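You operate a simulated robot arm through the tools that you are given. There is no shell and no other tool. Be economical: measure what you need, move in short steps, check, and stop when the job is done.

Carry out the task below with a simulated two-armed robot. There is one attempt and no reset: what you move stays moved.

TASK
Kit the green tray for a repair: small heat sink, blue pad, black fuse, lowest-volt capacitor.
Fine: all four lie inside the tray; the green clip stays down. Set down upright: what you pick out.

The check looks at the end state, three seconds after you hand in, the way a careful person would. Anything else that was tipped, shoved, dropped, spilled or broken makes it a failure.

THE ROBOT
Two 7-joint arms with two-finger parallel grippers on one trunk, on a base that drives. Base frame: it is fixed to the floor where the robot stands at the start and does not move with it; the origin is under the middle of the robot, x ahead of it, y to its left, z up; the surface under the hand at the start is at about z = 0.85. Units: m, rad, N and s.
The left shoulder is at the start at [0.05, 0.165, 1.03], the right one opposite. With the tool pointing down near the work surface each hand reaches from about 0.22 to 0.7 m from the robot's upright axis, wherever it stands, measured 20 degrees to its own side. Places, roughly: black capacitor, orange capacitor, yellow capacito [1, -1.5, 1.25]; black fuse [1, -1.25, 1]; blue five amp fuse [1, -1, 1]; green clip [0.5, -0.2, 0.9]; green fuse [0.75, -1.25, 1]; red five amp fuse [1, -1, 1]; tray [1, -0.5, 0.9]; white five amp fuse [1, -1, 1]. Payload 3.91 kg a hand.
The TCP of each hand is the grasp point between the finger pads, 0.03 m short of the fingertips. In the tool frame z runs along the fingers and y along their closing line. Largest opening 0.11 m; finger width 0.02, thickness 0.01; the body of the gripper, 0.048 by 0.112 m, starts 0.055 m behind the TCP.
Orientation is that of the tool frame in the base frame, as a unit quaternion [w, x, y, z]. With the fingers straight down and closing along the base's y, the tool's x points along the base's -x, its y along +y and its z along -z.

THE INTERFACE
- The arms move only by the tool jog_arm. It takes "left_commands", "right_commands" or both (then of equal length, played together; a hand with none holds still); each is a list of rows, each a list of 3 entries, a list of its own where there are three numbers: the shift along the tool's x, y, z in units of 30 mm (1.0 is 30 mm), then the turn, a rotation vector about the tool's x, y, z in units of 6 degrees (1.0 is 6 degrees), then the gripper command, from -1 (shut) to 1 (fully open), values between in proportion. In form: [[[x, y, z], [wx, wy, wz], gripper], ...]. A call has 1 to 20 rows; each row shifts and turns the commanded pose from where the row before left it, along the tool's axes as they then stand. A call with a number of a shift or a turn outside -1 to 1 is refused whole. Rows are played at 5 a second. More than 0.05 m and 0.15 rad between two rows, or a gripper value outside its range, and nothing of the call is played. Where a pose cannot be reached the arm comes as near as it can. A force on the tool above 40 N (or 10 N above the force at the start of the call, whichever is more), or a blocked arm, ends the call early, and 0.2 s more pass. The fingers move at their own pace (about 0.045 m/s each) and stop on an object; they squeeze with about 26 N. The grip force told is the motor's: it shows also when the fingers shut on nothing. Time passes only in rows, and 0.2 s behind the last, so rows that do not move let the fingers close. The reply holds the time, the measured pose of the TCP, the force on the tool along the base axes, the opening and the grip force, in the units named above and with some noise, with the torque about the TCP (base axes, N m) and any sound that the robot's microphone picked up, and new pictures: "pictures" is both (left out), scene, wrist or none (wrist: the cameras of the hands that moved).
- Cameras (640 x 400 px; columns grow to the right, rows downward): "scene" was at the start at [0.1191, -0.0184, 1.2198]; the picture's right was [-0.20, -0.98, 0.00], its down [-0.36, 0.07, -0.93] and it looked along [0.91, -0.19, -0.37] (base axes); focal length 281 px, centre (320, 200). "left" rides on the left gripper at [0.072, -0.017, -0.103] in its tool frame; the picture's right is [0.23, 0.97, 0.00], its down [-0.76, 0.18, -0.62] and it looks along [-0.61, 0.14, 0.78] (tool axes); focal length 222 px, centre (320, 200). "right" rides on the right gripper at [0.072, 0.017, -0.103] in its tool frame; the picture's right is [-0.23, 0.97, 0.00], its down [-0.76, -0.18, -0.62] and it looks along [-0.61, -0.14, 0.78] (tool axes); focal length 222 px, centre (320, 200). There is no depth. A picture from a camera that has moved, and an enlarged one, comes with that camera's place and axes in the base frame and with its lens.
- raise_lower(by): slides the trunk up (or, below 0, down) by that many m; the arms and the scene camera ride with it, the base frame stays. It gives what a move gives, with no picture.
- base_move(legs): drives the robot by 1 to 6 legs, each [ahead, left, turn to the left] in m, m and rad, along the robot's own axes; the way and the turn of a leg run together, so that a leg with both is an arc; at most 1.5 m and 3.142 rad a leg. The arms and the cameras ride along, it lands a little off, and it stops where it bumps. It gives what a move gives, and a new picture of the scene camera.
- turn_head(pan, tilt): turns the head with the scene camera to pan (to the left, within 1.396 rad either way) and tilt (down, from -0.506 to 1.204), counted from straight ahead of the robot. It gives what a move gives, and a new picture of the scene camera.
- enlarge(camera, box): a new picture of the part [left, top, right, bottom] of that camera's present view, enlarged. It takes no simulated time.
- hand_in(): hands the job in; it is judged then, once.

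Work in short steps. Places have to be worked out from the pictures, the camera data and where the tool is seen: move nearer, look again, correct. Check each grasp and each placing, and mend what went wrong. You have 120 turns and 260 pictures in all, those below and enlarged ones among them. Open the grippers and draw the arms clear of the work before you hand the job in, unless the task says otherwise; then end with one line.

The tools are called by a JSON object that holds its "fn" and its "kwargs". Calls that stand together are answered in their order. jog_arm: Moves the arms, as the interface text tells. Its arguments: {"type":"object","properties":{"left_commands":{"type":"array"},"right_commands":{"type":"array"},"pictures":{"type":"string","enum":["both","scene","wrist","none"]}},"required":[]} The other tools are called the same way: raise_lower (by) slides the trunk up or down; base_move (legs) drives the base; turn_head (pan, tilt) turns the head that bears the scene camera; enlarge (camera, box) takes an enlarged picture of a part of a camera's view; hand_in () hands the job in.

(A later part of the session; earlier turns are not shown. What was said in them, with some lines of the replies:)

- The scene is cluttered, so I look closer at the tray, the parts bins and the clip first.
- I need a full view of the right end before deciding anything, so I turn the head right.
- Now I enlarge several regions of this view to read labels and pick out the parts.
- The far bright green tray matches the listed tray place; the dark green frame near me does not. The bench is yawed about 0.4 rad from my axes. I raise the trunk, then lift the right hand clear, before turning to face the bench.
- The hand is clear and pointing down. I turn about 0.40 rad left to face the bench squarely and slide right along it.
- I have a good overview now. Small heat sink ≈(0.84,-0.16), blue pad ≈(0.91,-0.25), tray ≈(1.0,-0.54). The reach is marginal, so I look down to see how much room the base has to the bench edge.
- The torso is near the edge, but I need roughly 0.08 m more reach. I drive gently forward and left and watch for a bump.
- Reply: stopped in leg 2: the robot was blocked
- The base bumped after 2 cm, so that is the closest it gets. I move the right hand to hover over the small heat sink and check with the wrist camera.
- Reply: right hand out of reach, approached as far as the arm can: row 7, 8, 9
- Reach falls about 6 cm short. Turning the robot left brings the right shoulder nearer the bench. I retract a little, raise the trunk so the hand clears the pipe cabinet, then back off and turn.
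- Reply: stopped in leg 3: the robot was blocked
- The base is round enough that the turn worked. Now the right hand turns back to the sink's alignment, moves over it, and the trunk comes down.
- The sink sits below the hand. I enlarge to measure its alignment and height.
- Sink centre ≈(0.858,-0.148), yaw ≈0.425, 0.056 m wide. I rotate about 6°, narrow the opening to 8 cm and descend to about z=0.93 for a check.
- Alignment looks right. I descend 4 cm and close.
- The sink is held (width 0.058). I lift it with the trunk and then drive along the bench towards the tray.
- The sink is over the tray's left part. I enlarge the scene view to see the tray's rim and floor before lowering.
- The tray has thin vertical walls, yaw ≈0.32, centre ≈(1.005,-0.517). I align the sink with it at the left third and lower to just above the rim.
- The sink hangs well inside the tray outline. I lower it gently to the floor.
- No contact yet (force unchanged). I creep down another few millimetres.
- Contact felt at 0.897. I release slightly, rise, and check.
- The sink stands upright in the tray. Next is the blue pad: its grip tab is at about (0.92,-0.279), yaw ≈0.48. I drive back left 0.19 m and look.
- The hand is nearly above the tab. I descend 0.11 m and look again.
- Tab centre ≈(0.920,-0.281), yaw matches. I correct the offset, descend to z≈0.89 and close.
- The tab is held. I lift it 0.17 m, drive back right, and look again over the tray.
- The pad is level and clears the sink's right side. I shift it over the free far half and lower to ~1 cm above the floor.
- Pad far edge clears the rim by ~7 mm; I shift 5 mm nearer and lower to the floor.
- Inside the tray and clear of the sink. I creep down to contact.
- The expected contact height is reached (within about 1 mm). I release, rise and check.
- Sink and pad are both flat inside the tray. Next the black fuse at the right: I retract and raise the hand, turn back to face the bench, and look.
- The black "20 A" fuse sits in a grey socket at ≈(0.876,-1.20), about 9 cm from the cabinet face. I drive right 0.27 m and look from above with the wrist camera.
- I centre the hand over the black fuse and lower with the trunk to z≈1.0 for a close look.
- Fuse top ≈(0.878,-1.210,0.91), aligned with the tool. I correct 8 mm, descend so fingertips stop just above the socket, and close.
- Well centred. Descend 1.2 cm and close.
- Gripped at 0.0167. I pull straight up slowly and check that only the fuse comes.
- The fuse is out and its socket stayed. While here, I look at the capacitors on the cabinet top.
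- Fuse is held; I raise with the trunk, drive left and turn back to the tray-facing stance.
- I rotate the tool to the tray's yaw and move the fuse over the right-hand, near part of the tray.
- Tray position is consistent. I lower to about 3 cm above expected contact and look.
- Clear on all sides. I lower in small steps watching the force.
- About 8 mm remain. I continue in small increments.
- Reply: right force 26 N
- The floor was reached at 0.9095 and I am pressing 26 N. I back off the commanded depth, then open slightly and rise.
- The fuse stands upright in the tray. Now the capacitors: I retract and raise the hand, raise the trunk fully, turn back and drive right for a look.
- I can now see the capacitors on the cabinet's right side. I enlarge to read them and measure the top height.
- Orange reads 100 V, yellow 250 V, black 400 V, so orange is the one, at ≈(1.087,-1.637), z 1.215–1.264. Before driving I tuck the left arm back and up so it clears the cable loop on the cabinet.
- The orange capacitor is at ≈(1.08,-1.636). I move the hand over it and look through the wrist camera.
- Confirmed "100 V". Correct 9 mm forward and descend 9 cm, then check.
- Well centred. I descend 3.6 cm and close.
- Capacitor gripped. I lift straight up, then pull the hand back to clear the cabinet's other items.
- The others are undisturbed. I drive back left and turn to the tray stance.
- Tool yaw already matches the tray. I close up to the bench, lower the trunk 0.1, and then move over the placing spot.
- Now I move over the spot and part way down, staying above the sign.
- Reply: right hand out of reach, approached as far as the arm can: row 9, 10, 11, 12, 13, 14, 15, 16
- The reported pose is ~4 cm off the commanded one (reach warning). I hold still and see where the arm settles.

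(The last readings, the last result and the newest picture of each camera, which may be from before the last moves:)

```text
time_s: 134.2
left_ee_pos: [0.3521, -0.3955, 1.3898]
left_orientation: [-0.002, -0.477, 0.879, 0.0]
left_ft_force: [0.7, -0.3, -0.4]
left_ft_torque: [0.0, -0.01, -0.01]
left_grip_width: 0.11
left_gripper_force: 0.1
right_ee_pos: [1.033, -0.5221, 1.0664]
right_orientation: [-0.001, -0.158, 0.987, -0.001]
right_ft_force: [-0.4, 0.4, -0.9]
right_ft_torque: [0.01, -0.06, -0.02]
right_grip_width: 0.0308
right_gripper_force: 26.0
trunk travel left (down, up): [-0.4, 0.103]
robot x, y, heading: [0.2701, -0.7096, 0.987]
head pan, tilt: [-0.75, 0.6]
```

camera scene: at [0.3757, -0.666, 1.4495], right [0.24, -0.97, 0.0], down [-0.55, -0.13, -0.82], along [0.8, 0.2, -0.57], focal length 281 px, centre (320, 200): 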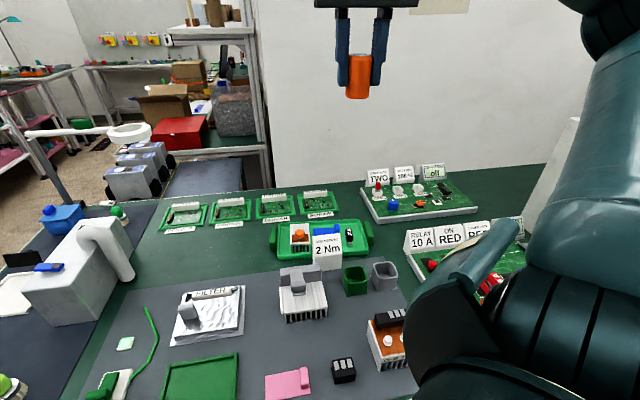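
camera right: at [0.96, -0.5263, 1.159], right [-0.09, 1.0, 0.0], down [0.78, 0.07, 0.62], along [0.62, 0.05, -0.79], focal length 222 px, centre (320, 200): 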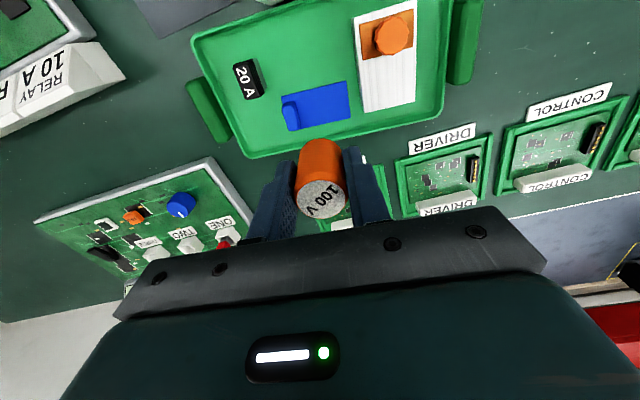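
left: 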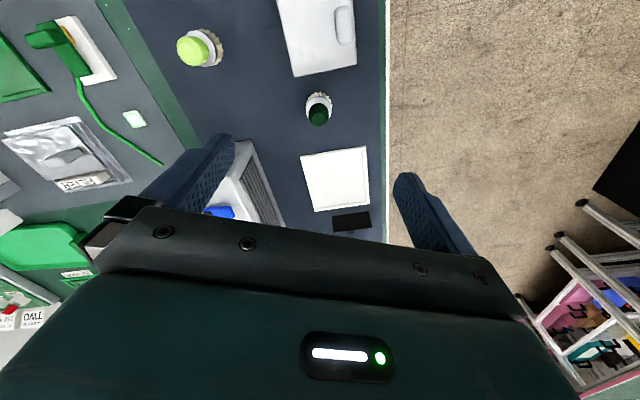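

The arm follows relative commands; I just correct by the measured offset (about 4.3 cm back).

{"fn": "jog_arm", "kwargs": {"right_commands": [[[0.72, -0.1, 0], [0, 0, 0], -1], [[0.72, -0.1, 0], [0, 0, 0], -1], [[0, 0, 0.5], [0, 0, 0], -1], [[0, 0, 0], [0, 0, 0], -1]], "pictures": "wrist"}}

{"fn": "enlarge", "kwargs": {"camera": "scene", "box": [250, 140, 410, 260]}}

```text
time_s: 135.2
left_ee_pos: [0.353, -0.3952, 1.3885]
left_orientation: [-0.002, -0.476, 0.88, 0.0]
left_ft_force: [0.4, -0.5, -0.2]
left_ft_torque: [-0.01, -0.01, -0.02]
left_grip_width: 0.11
left_gripper_force: 0.1
right_ee_pos: [0.989, -0.5405, 1.0502]
right_orientation: [-0.001, -0.158, 0.987, -0.001]
right_ft_force: [0.2, 0.3, -0.1]
right_ft_torque: [-0.01, -0.03, -0.01]
right_grip_width: 0.0306
right_gripper_force: 26.1
trunk travel left (down, up): [-0.4, 0.103]
robot x, y, heading: [0.2752, -0.7117, 0.995]
head pan, tilt: [-0.75, 0.6]
camera right: at [0.9169, -0.5466, 1.1533], right [-0.09, 1.0, 0.0], down [0.78, 0.07, 0.62], along [0.62, 0.05, -0.78], focal length 222 px, centre (320, 200)
```

right: 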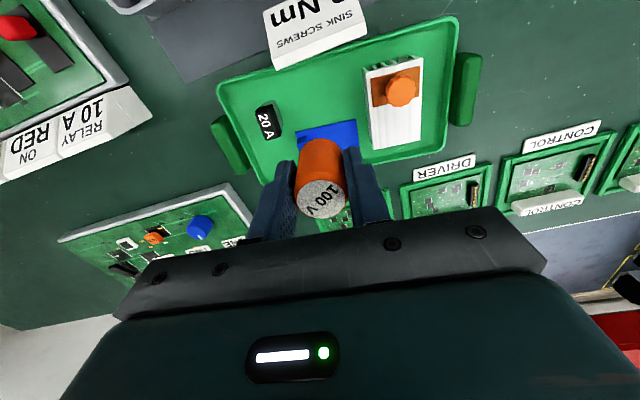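

```text
3.33 times, centred on (330, 200) of scene
camera zoom: at [0.3746, -0.6664, 1.3496], right [0.24, -0.97, 0.0], down [-0.55, -0.13, -0.83], along [0.8, 0.2, -0.56], focal length 936 px, centre (287, 200)
```

zoom: 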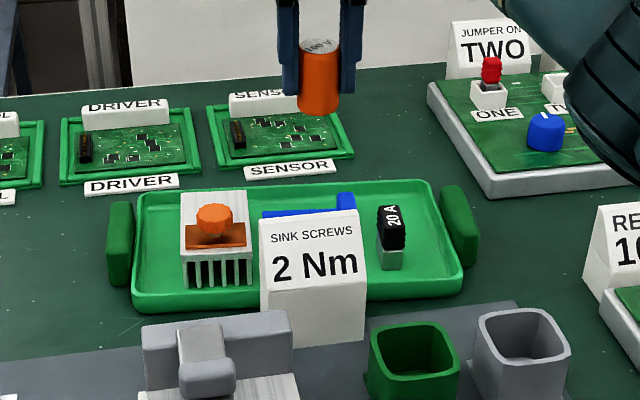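

Position is right between the sink and fuse, in front of the pad. I lower to z≈0.93 and check.

{"fn": "jog_arm", "kwargs": {"right_commands": [[[-0.17, 0, 1], [0, 0, 0], -1], [[0, 0, 1], [0, 0, 0], -1], [[0, 0, 1], [0, 0, 0], -1], [[0, 0, 1], [0, 0, 0], -1], [[0, 0, 0], [0, 0, 0], -1]], "pictures": "wrist"}}

{"fn": "enlarge", "kwargs": {"camera": "scene", "box": [250, 160, 410, 260]}}

{"fn": "enlarge", "kwargs": {"camera": "right", "box": [180, 0, 500, 200]}}

```text
time_s: 136.4
left_ee_pos: [0.3527, -0.3958, 1.3883]
left_orientation: [-0.002, -0.476, 0.879, 0.0]
left_ft_force: [0.3, 0.1, -0.4]
left_ft_torque: [0.02, -0.01, 0.01]
left_grip_width: 0.1099
left_gripper_force: 0.0
right_ee_pos: [0.9945, -0.5423, 0.9313]
right_orientation: [-0.001, -0.159, 0.987, -0.001]
right_ft_force: [0.4, 0.7, -0.5]
right_ft_torque: [0.04, 0.0, -0.01]
right_grip_width: 0.0306
right_gripper_force: 26.1
trunk travel left (down, up): [-0.4, 0.103]
robot x, y, heading: [0.2715, -0.7132, 0.988]
head pan, tilt: [-0.75, 0.6]
camera right: at [0.9225, -0.5479, 1.0345], right [-0.09, 1.0, 0.0], down [0.78, 0.07, 0.62], along [0.62, 0.05, -0.78], focal length 222 px, centre (320, 200)
```

right: 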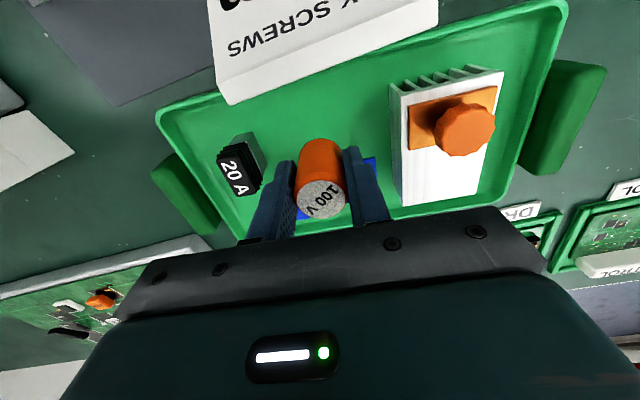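

```text
4.00 times, centred on (330, 210) of scene
camera zoom: at [0.3748, -0.6664, 1.3496], right [0.24, -0.97, 0.0], down [-0.55, -0.13, -0.83], along [0.8, 0.2, -0.56], focal length 1124 px, centre (280, 160)
```

zoom: 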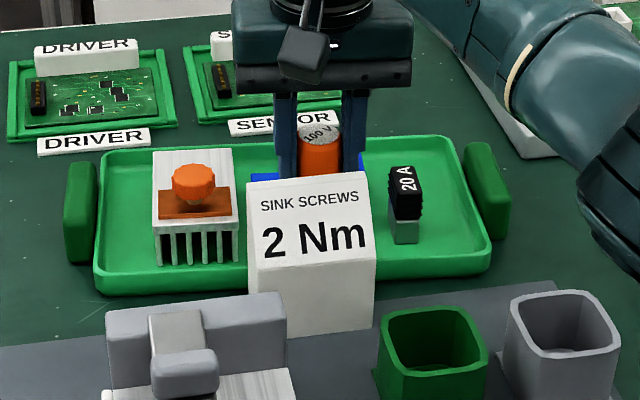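

```text
2.00 times, centred on (340, 100) of right
camera zoom: at [0.9225, -0.5479, 1.0345], right [-0.09, 1.0, 0.0], down [0.78, 0.07, 0.62], along [0.62, 0.05, -0.78], focal length 444 px, centre (280, 400)
```

zoom: 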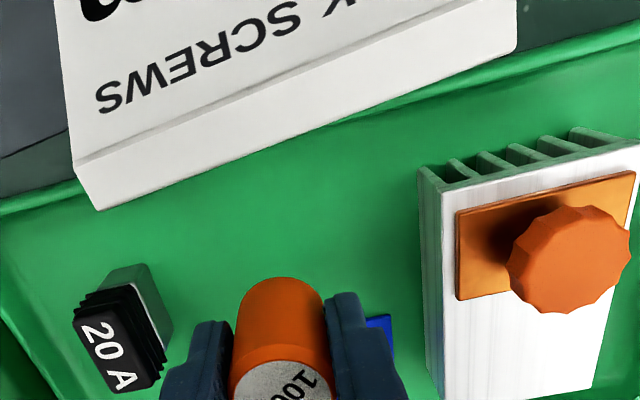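

Good clearance to sign, fuse, sink and pad. I lower most of the way, then creep.

{"fn": "jog_arm", "kwargs": {"right_commands": [[[0, 0, 0.5], [0, 0, 0], -1], [[0, 0, 0.4], [0, 0, 0], -1], [[0, 0, 0.15], [0, 0, 0], -1], [[0, 0, 0], [0, 0, 0], -1]], "pictures": "none"}}

{"fn": "jog_arm", "kwargs": {"right_commands": [[[0, 0, 0.1], [0, 0, 0], -1], [[0, 0, 0], [0, 0, 0], -1]], "pictures": "none"}}

```text
time_s: 137.4
left_ee_pos: [0.3524, -0.3946, 1.3889]
left_orientation: [-0.002, -0.477, 0.879, 0.0]
left_ft_force: [0.4, -0.7, 0.0]
left_ft_torque: [-0.03, -0.01, -0.01]
left_grip_width: 0.1099
left_gripper_force: 0.0
right_ee_pos: [0.9962, -0.5405, 0.899]
right_orientation: [-0.002, -0.159, 0.987, -0.001]
right_ft_force: [-0.8, 0.1, 0.9]
right_ft_torque: [0.03, -0.01, 0.01]
right_grip_width: 0.0304
right_gripper_force: 26.3
trunk travel left (down, up): [-0.4, 0.103]
robot x, y, heading: [0.2776, -0.7129, 0.994]
head pan, tilt: [-0.75, 0.6]
```

```text
time_s: 138.1
left_ee_pos: [0.3514, -0.3959, 1.3897]
left_orientation: [-0.001, -0.476, 0.879, 0.001]
left_ft_force: [-0.5, 0.4, -1.1]
left_ft_torque: [0.01, 0.02, -0.01]
left_grip_width: 0.1101
left_gripper_force: 0.0
right_ee_pos: [0.9958, -0.5402, 0.8982]
right_orientation: [-0.001, -0.159, 0.987, -0.001]
right_ft_force: [2.1, -2.6, 9.9]
right_ft_torque: [-0.09, -0.09, 0.02]
right_grip_width: 0.0306
right_gripper_force: 26.4
trunk travel left (down, up): [-0.4, 0.103]
robot x, y, heading: [0.2726, -0.7147, 0.988]
head pan, tilt: [-0.75, 0.6]
```

Contact at 0.898. I relieve the press by 2 mm, open slightly, rise and inspect.

{"fn": "jog_arm", "kwargs": {"right_commands": [[[0, 0, -0.06], [0, 0, 0], -1], [[0, 0, 0], [0, 0, 0], -1], [[0, 0, 0], [0, 0, 0], -0.15], [[0, 0, 0], [0, 0, 0], -0.15], [[0, 0, 0], [0, 0, 0], -0.15], [[0, 0, -0.3], [0, 0, 0], -0.15], [[0, 0, -0.6], [0, 0, 0], -0.15], [[0, 0, -1], [0, 0, 0], -0.15], [[0, 0, -1], [0, 0, 0], -0.15], [[0, 0, -1], [0, 0, 0], -0.15], [[0, 0, -1], [0, 0, 0], -0.15], [[0, 0, -1], [0, 0, 0], -0.15]], "pictures": "wrist"}}

{"fn": "enlarge", "kwargs": {"camera": "right", "box": [190, 10, 490, 185]}}

{"fn": "enlarge", "kwargs": {"camera": "scene", "box": [250, 160, 410, 260]}}

```text
time_s: 140.7
left_ee_pos: [0.3524, -0.3959, 1.389]
left_orientation: [-0.001, -0.476, 0.879, 0.0]
left_ft_force: [0.7, -0.5, 0.5]
left_ft_torque: [0.01, -0.03, -0.02]
left_grip_width: 0.1099
left_gripper_force: 0.2
right_ee_pos: [0.9961, -0.538, 1.0728]
right_orientation: [-0.002, -0.159, 0.987, -0.002]
right_ft_force: [0.2, 0.2, 0.3]
right_ft_torque: [0.02, 0.0, 0.0]
right_grip_width: 0.0467
right_gripper_force: 0.2
trunk travel left (down, up): [-0.4, 0.103]
robot x, y, heading: [0.2729, -0.7117, 0.989]
head pan, tilt: [-0.75, 0.6]
camera right: at [0.9238, -0.5441, 1.1775], right [-0.09, 1.0, 0.0], down [0.78, 0.07, 0.62], along [0.62, 0.05, -0.78], focal length 222 px, centre (320, 200)
```

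right: 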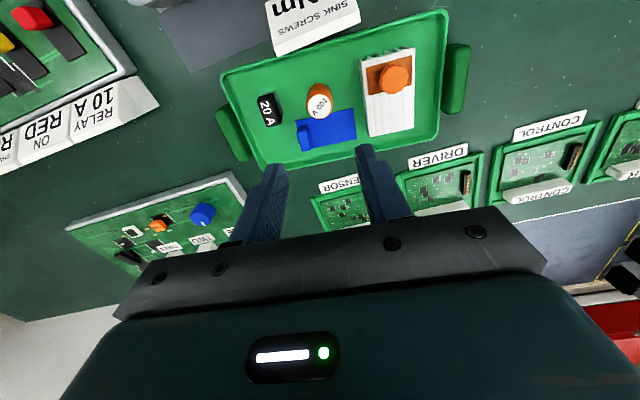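

```text
2.13 times, centred on (340, 98) of right
camera zoom: at [0.9238, -0.5441, 1.1775], right [-0.09, 1.0, 0.0], down [0.78, 0.07, 0.62], along [0.62, 0.05, -0.78], focal length 474 px, centre (277, 419)
```

zoom: 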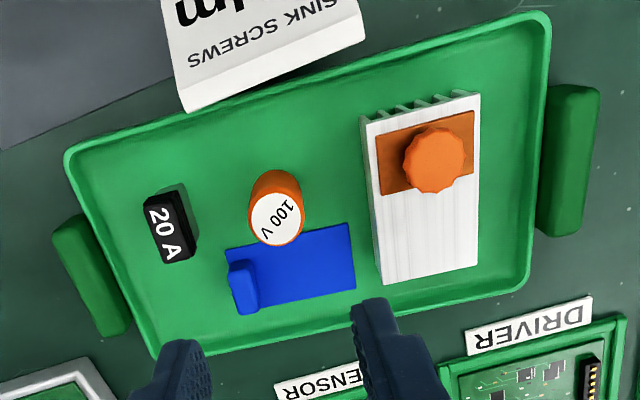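

```text
4.00 times, centred on (330, 210) of scene
camera zoom: at [0.3745, -0.6664, 1.3496], right [0.24, -0.97, 0.0], down [-0.55, -0.13, -0.83], along [0.8, 0.2, -0.56], focal length 1124 px, centre (280, 160)
```

zoom: 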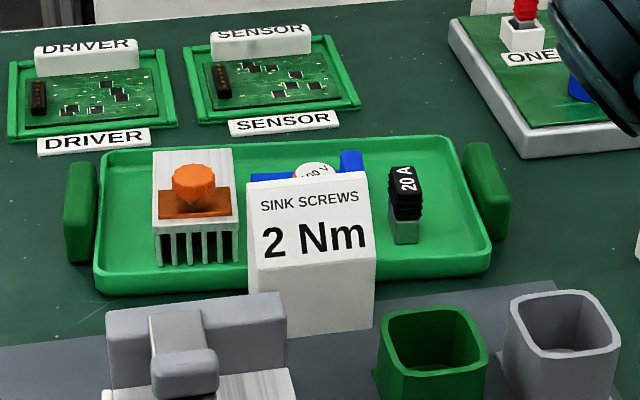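

All four lie upright and flat in the tray. I retract the arm clear and take a last look at the bench and the green clip.

{"fn": "jog_arm", "kwargs": {"right_commands": [[[0, 0, -1], [0, 0, 0], 0.5], [[0, 0, -1], [0, 0, 0], 0.5], [[0.9, 0, -0.8], [0, 0, 0], 0.5], [[0.9, 0, -0.5], [0, 0, 0], 0.5], [[0.9, 0, 0], [0, 0, 0], 1], [[0.9, 0, 0], [0, 0, 0], 1], [[0.9, 0, 0], [0, 0, 0], 1], [[0.9, 0, 0], [0, 0, 0], 1], [[0.9, 0, 0], [0, 0, 0], 1]], "pictures": "scene"}}

{"fn": "base_move", "kwargs": {"legs": [[-0.25, 0, 0]]}}

{"fn": "enlarge", "kwargs": {"camera": "scene", "box": [90, 160, 410, 360]}}

```text
time_s: 142.7
left_ee_pos: [0.3532, -0.397, 1.389]
left_orientation: [-0.001, -0.475, 0.88, 0.0]
left_ft_force: [-0.2, -0.9, 0.2]
left_ft_torque: [0.0, 0.0, 0.0]
left_grip_width: 0.1099
left_gripper_force: 0.0
right_ee_pos: [0.8152, -0.5967, 1.174]
right_orientation: [-0.001, -0.158, 0.987, -0.002]
right_ft_force: [-0.5, 0.0, 0.2]
right_ft_torque: [-0.01, 0.01, 0.01]
right_grip_width: 0.1102
right_gripper_force: 0.0
trunk travel left (down, up): [-0.4, 0.103]
robot x, y, heading: [0.2718, -0.7117, 0.991]
head pan, tilt: [-0.75, 0.6]
camera scene: at [0.3746, -0.6666, 1.3496], right [0.24, -0.97, 0.0], down [-0.55, -0.13, -0.83], along [0.8, 0.2, -0.56], focal length 281 px, centre (320, 200)
```

scene: 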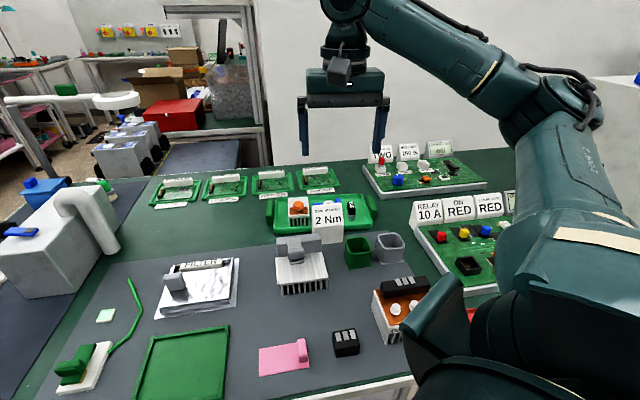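

```text
time_s: 144.4
left_ee_pos: [0.2174, -0.5981, 1.3896]
left_orientation: [-0.002, -0.478, 0.879, 0.001]
left_ft_force: [-0.3, -0.6, 0.8]
left_ft_torque: [0.0, -0.04, 0.0]
left_grip_width: 0.1099
left_gripper_force: 0.0
right_ee_pos: [0.6822, -0.7978, 1.174]
right_orientation: [-0.002, -0.161, 0.987, -0.002]
right_ft_force: [-0.8, 0.1, 0.2]
right_ft_torque: [-0.01, 0.0, -0.05]
right_grip_width: 0.1101
right_gripper_force: 0.1
trunk travel left (down, up): [-0.4, 0.103]
robot x, y, heading: [0.1388, -0.9157, 0.994]
head pan, tilt: [-0.75, 0.6]
camera scene: at [0.2419, -0.8693, 1.3496], right [0.24, -0.97, 0.0], down [-0.55, -0.14, -0.83], along [0.8, 0.2, -0.56], focal length 281 px, centre (320, 200)
```

scene: 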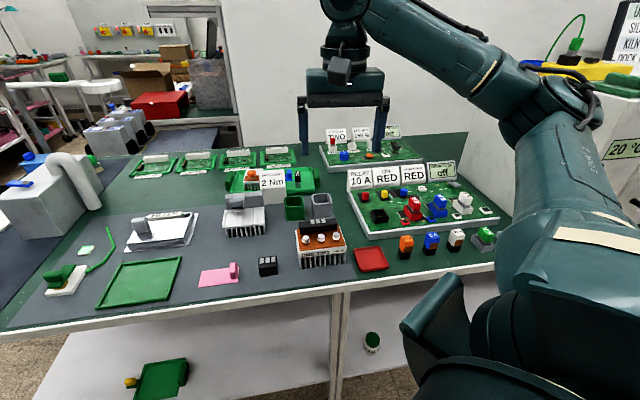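

```text
2.00 times, centred on (250, 260) of scene
camera zoom: at [0.2419, -0.8693, 1.3496], right [0.24, -0.97, 0.0], down [-0.55, -0.14, -0.83], along [0.8, 0.2, -0.56], focal length 562 px, centre (460, 80)
```

zoom: 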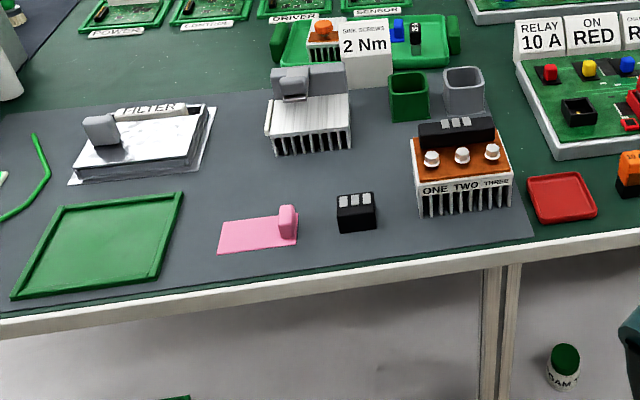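

The clip and everything else are undisturbed, both grippers are open, and the arms are clear of the work, so I hand in.

{"fn": "hand_in", "kwargs": {}}

```text
The job is handed in.
```

The small heat sink, blue pad, black 20 A fuse and orange 100 V capacitor (the lowest voltage) are in the bright green tray, set down upright. The green clip was left down and untouched.
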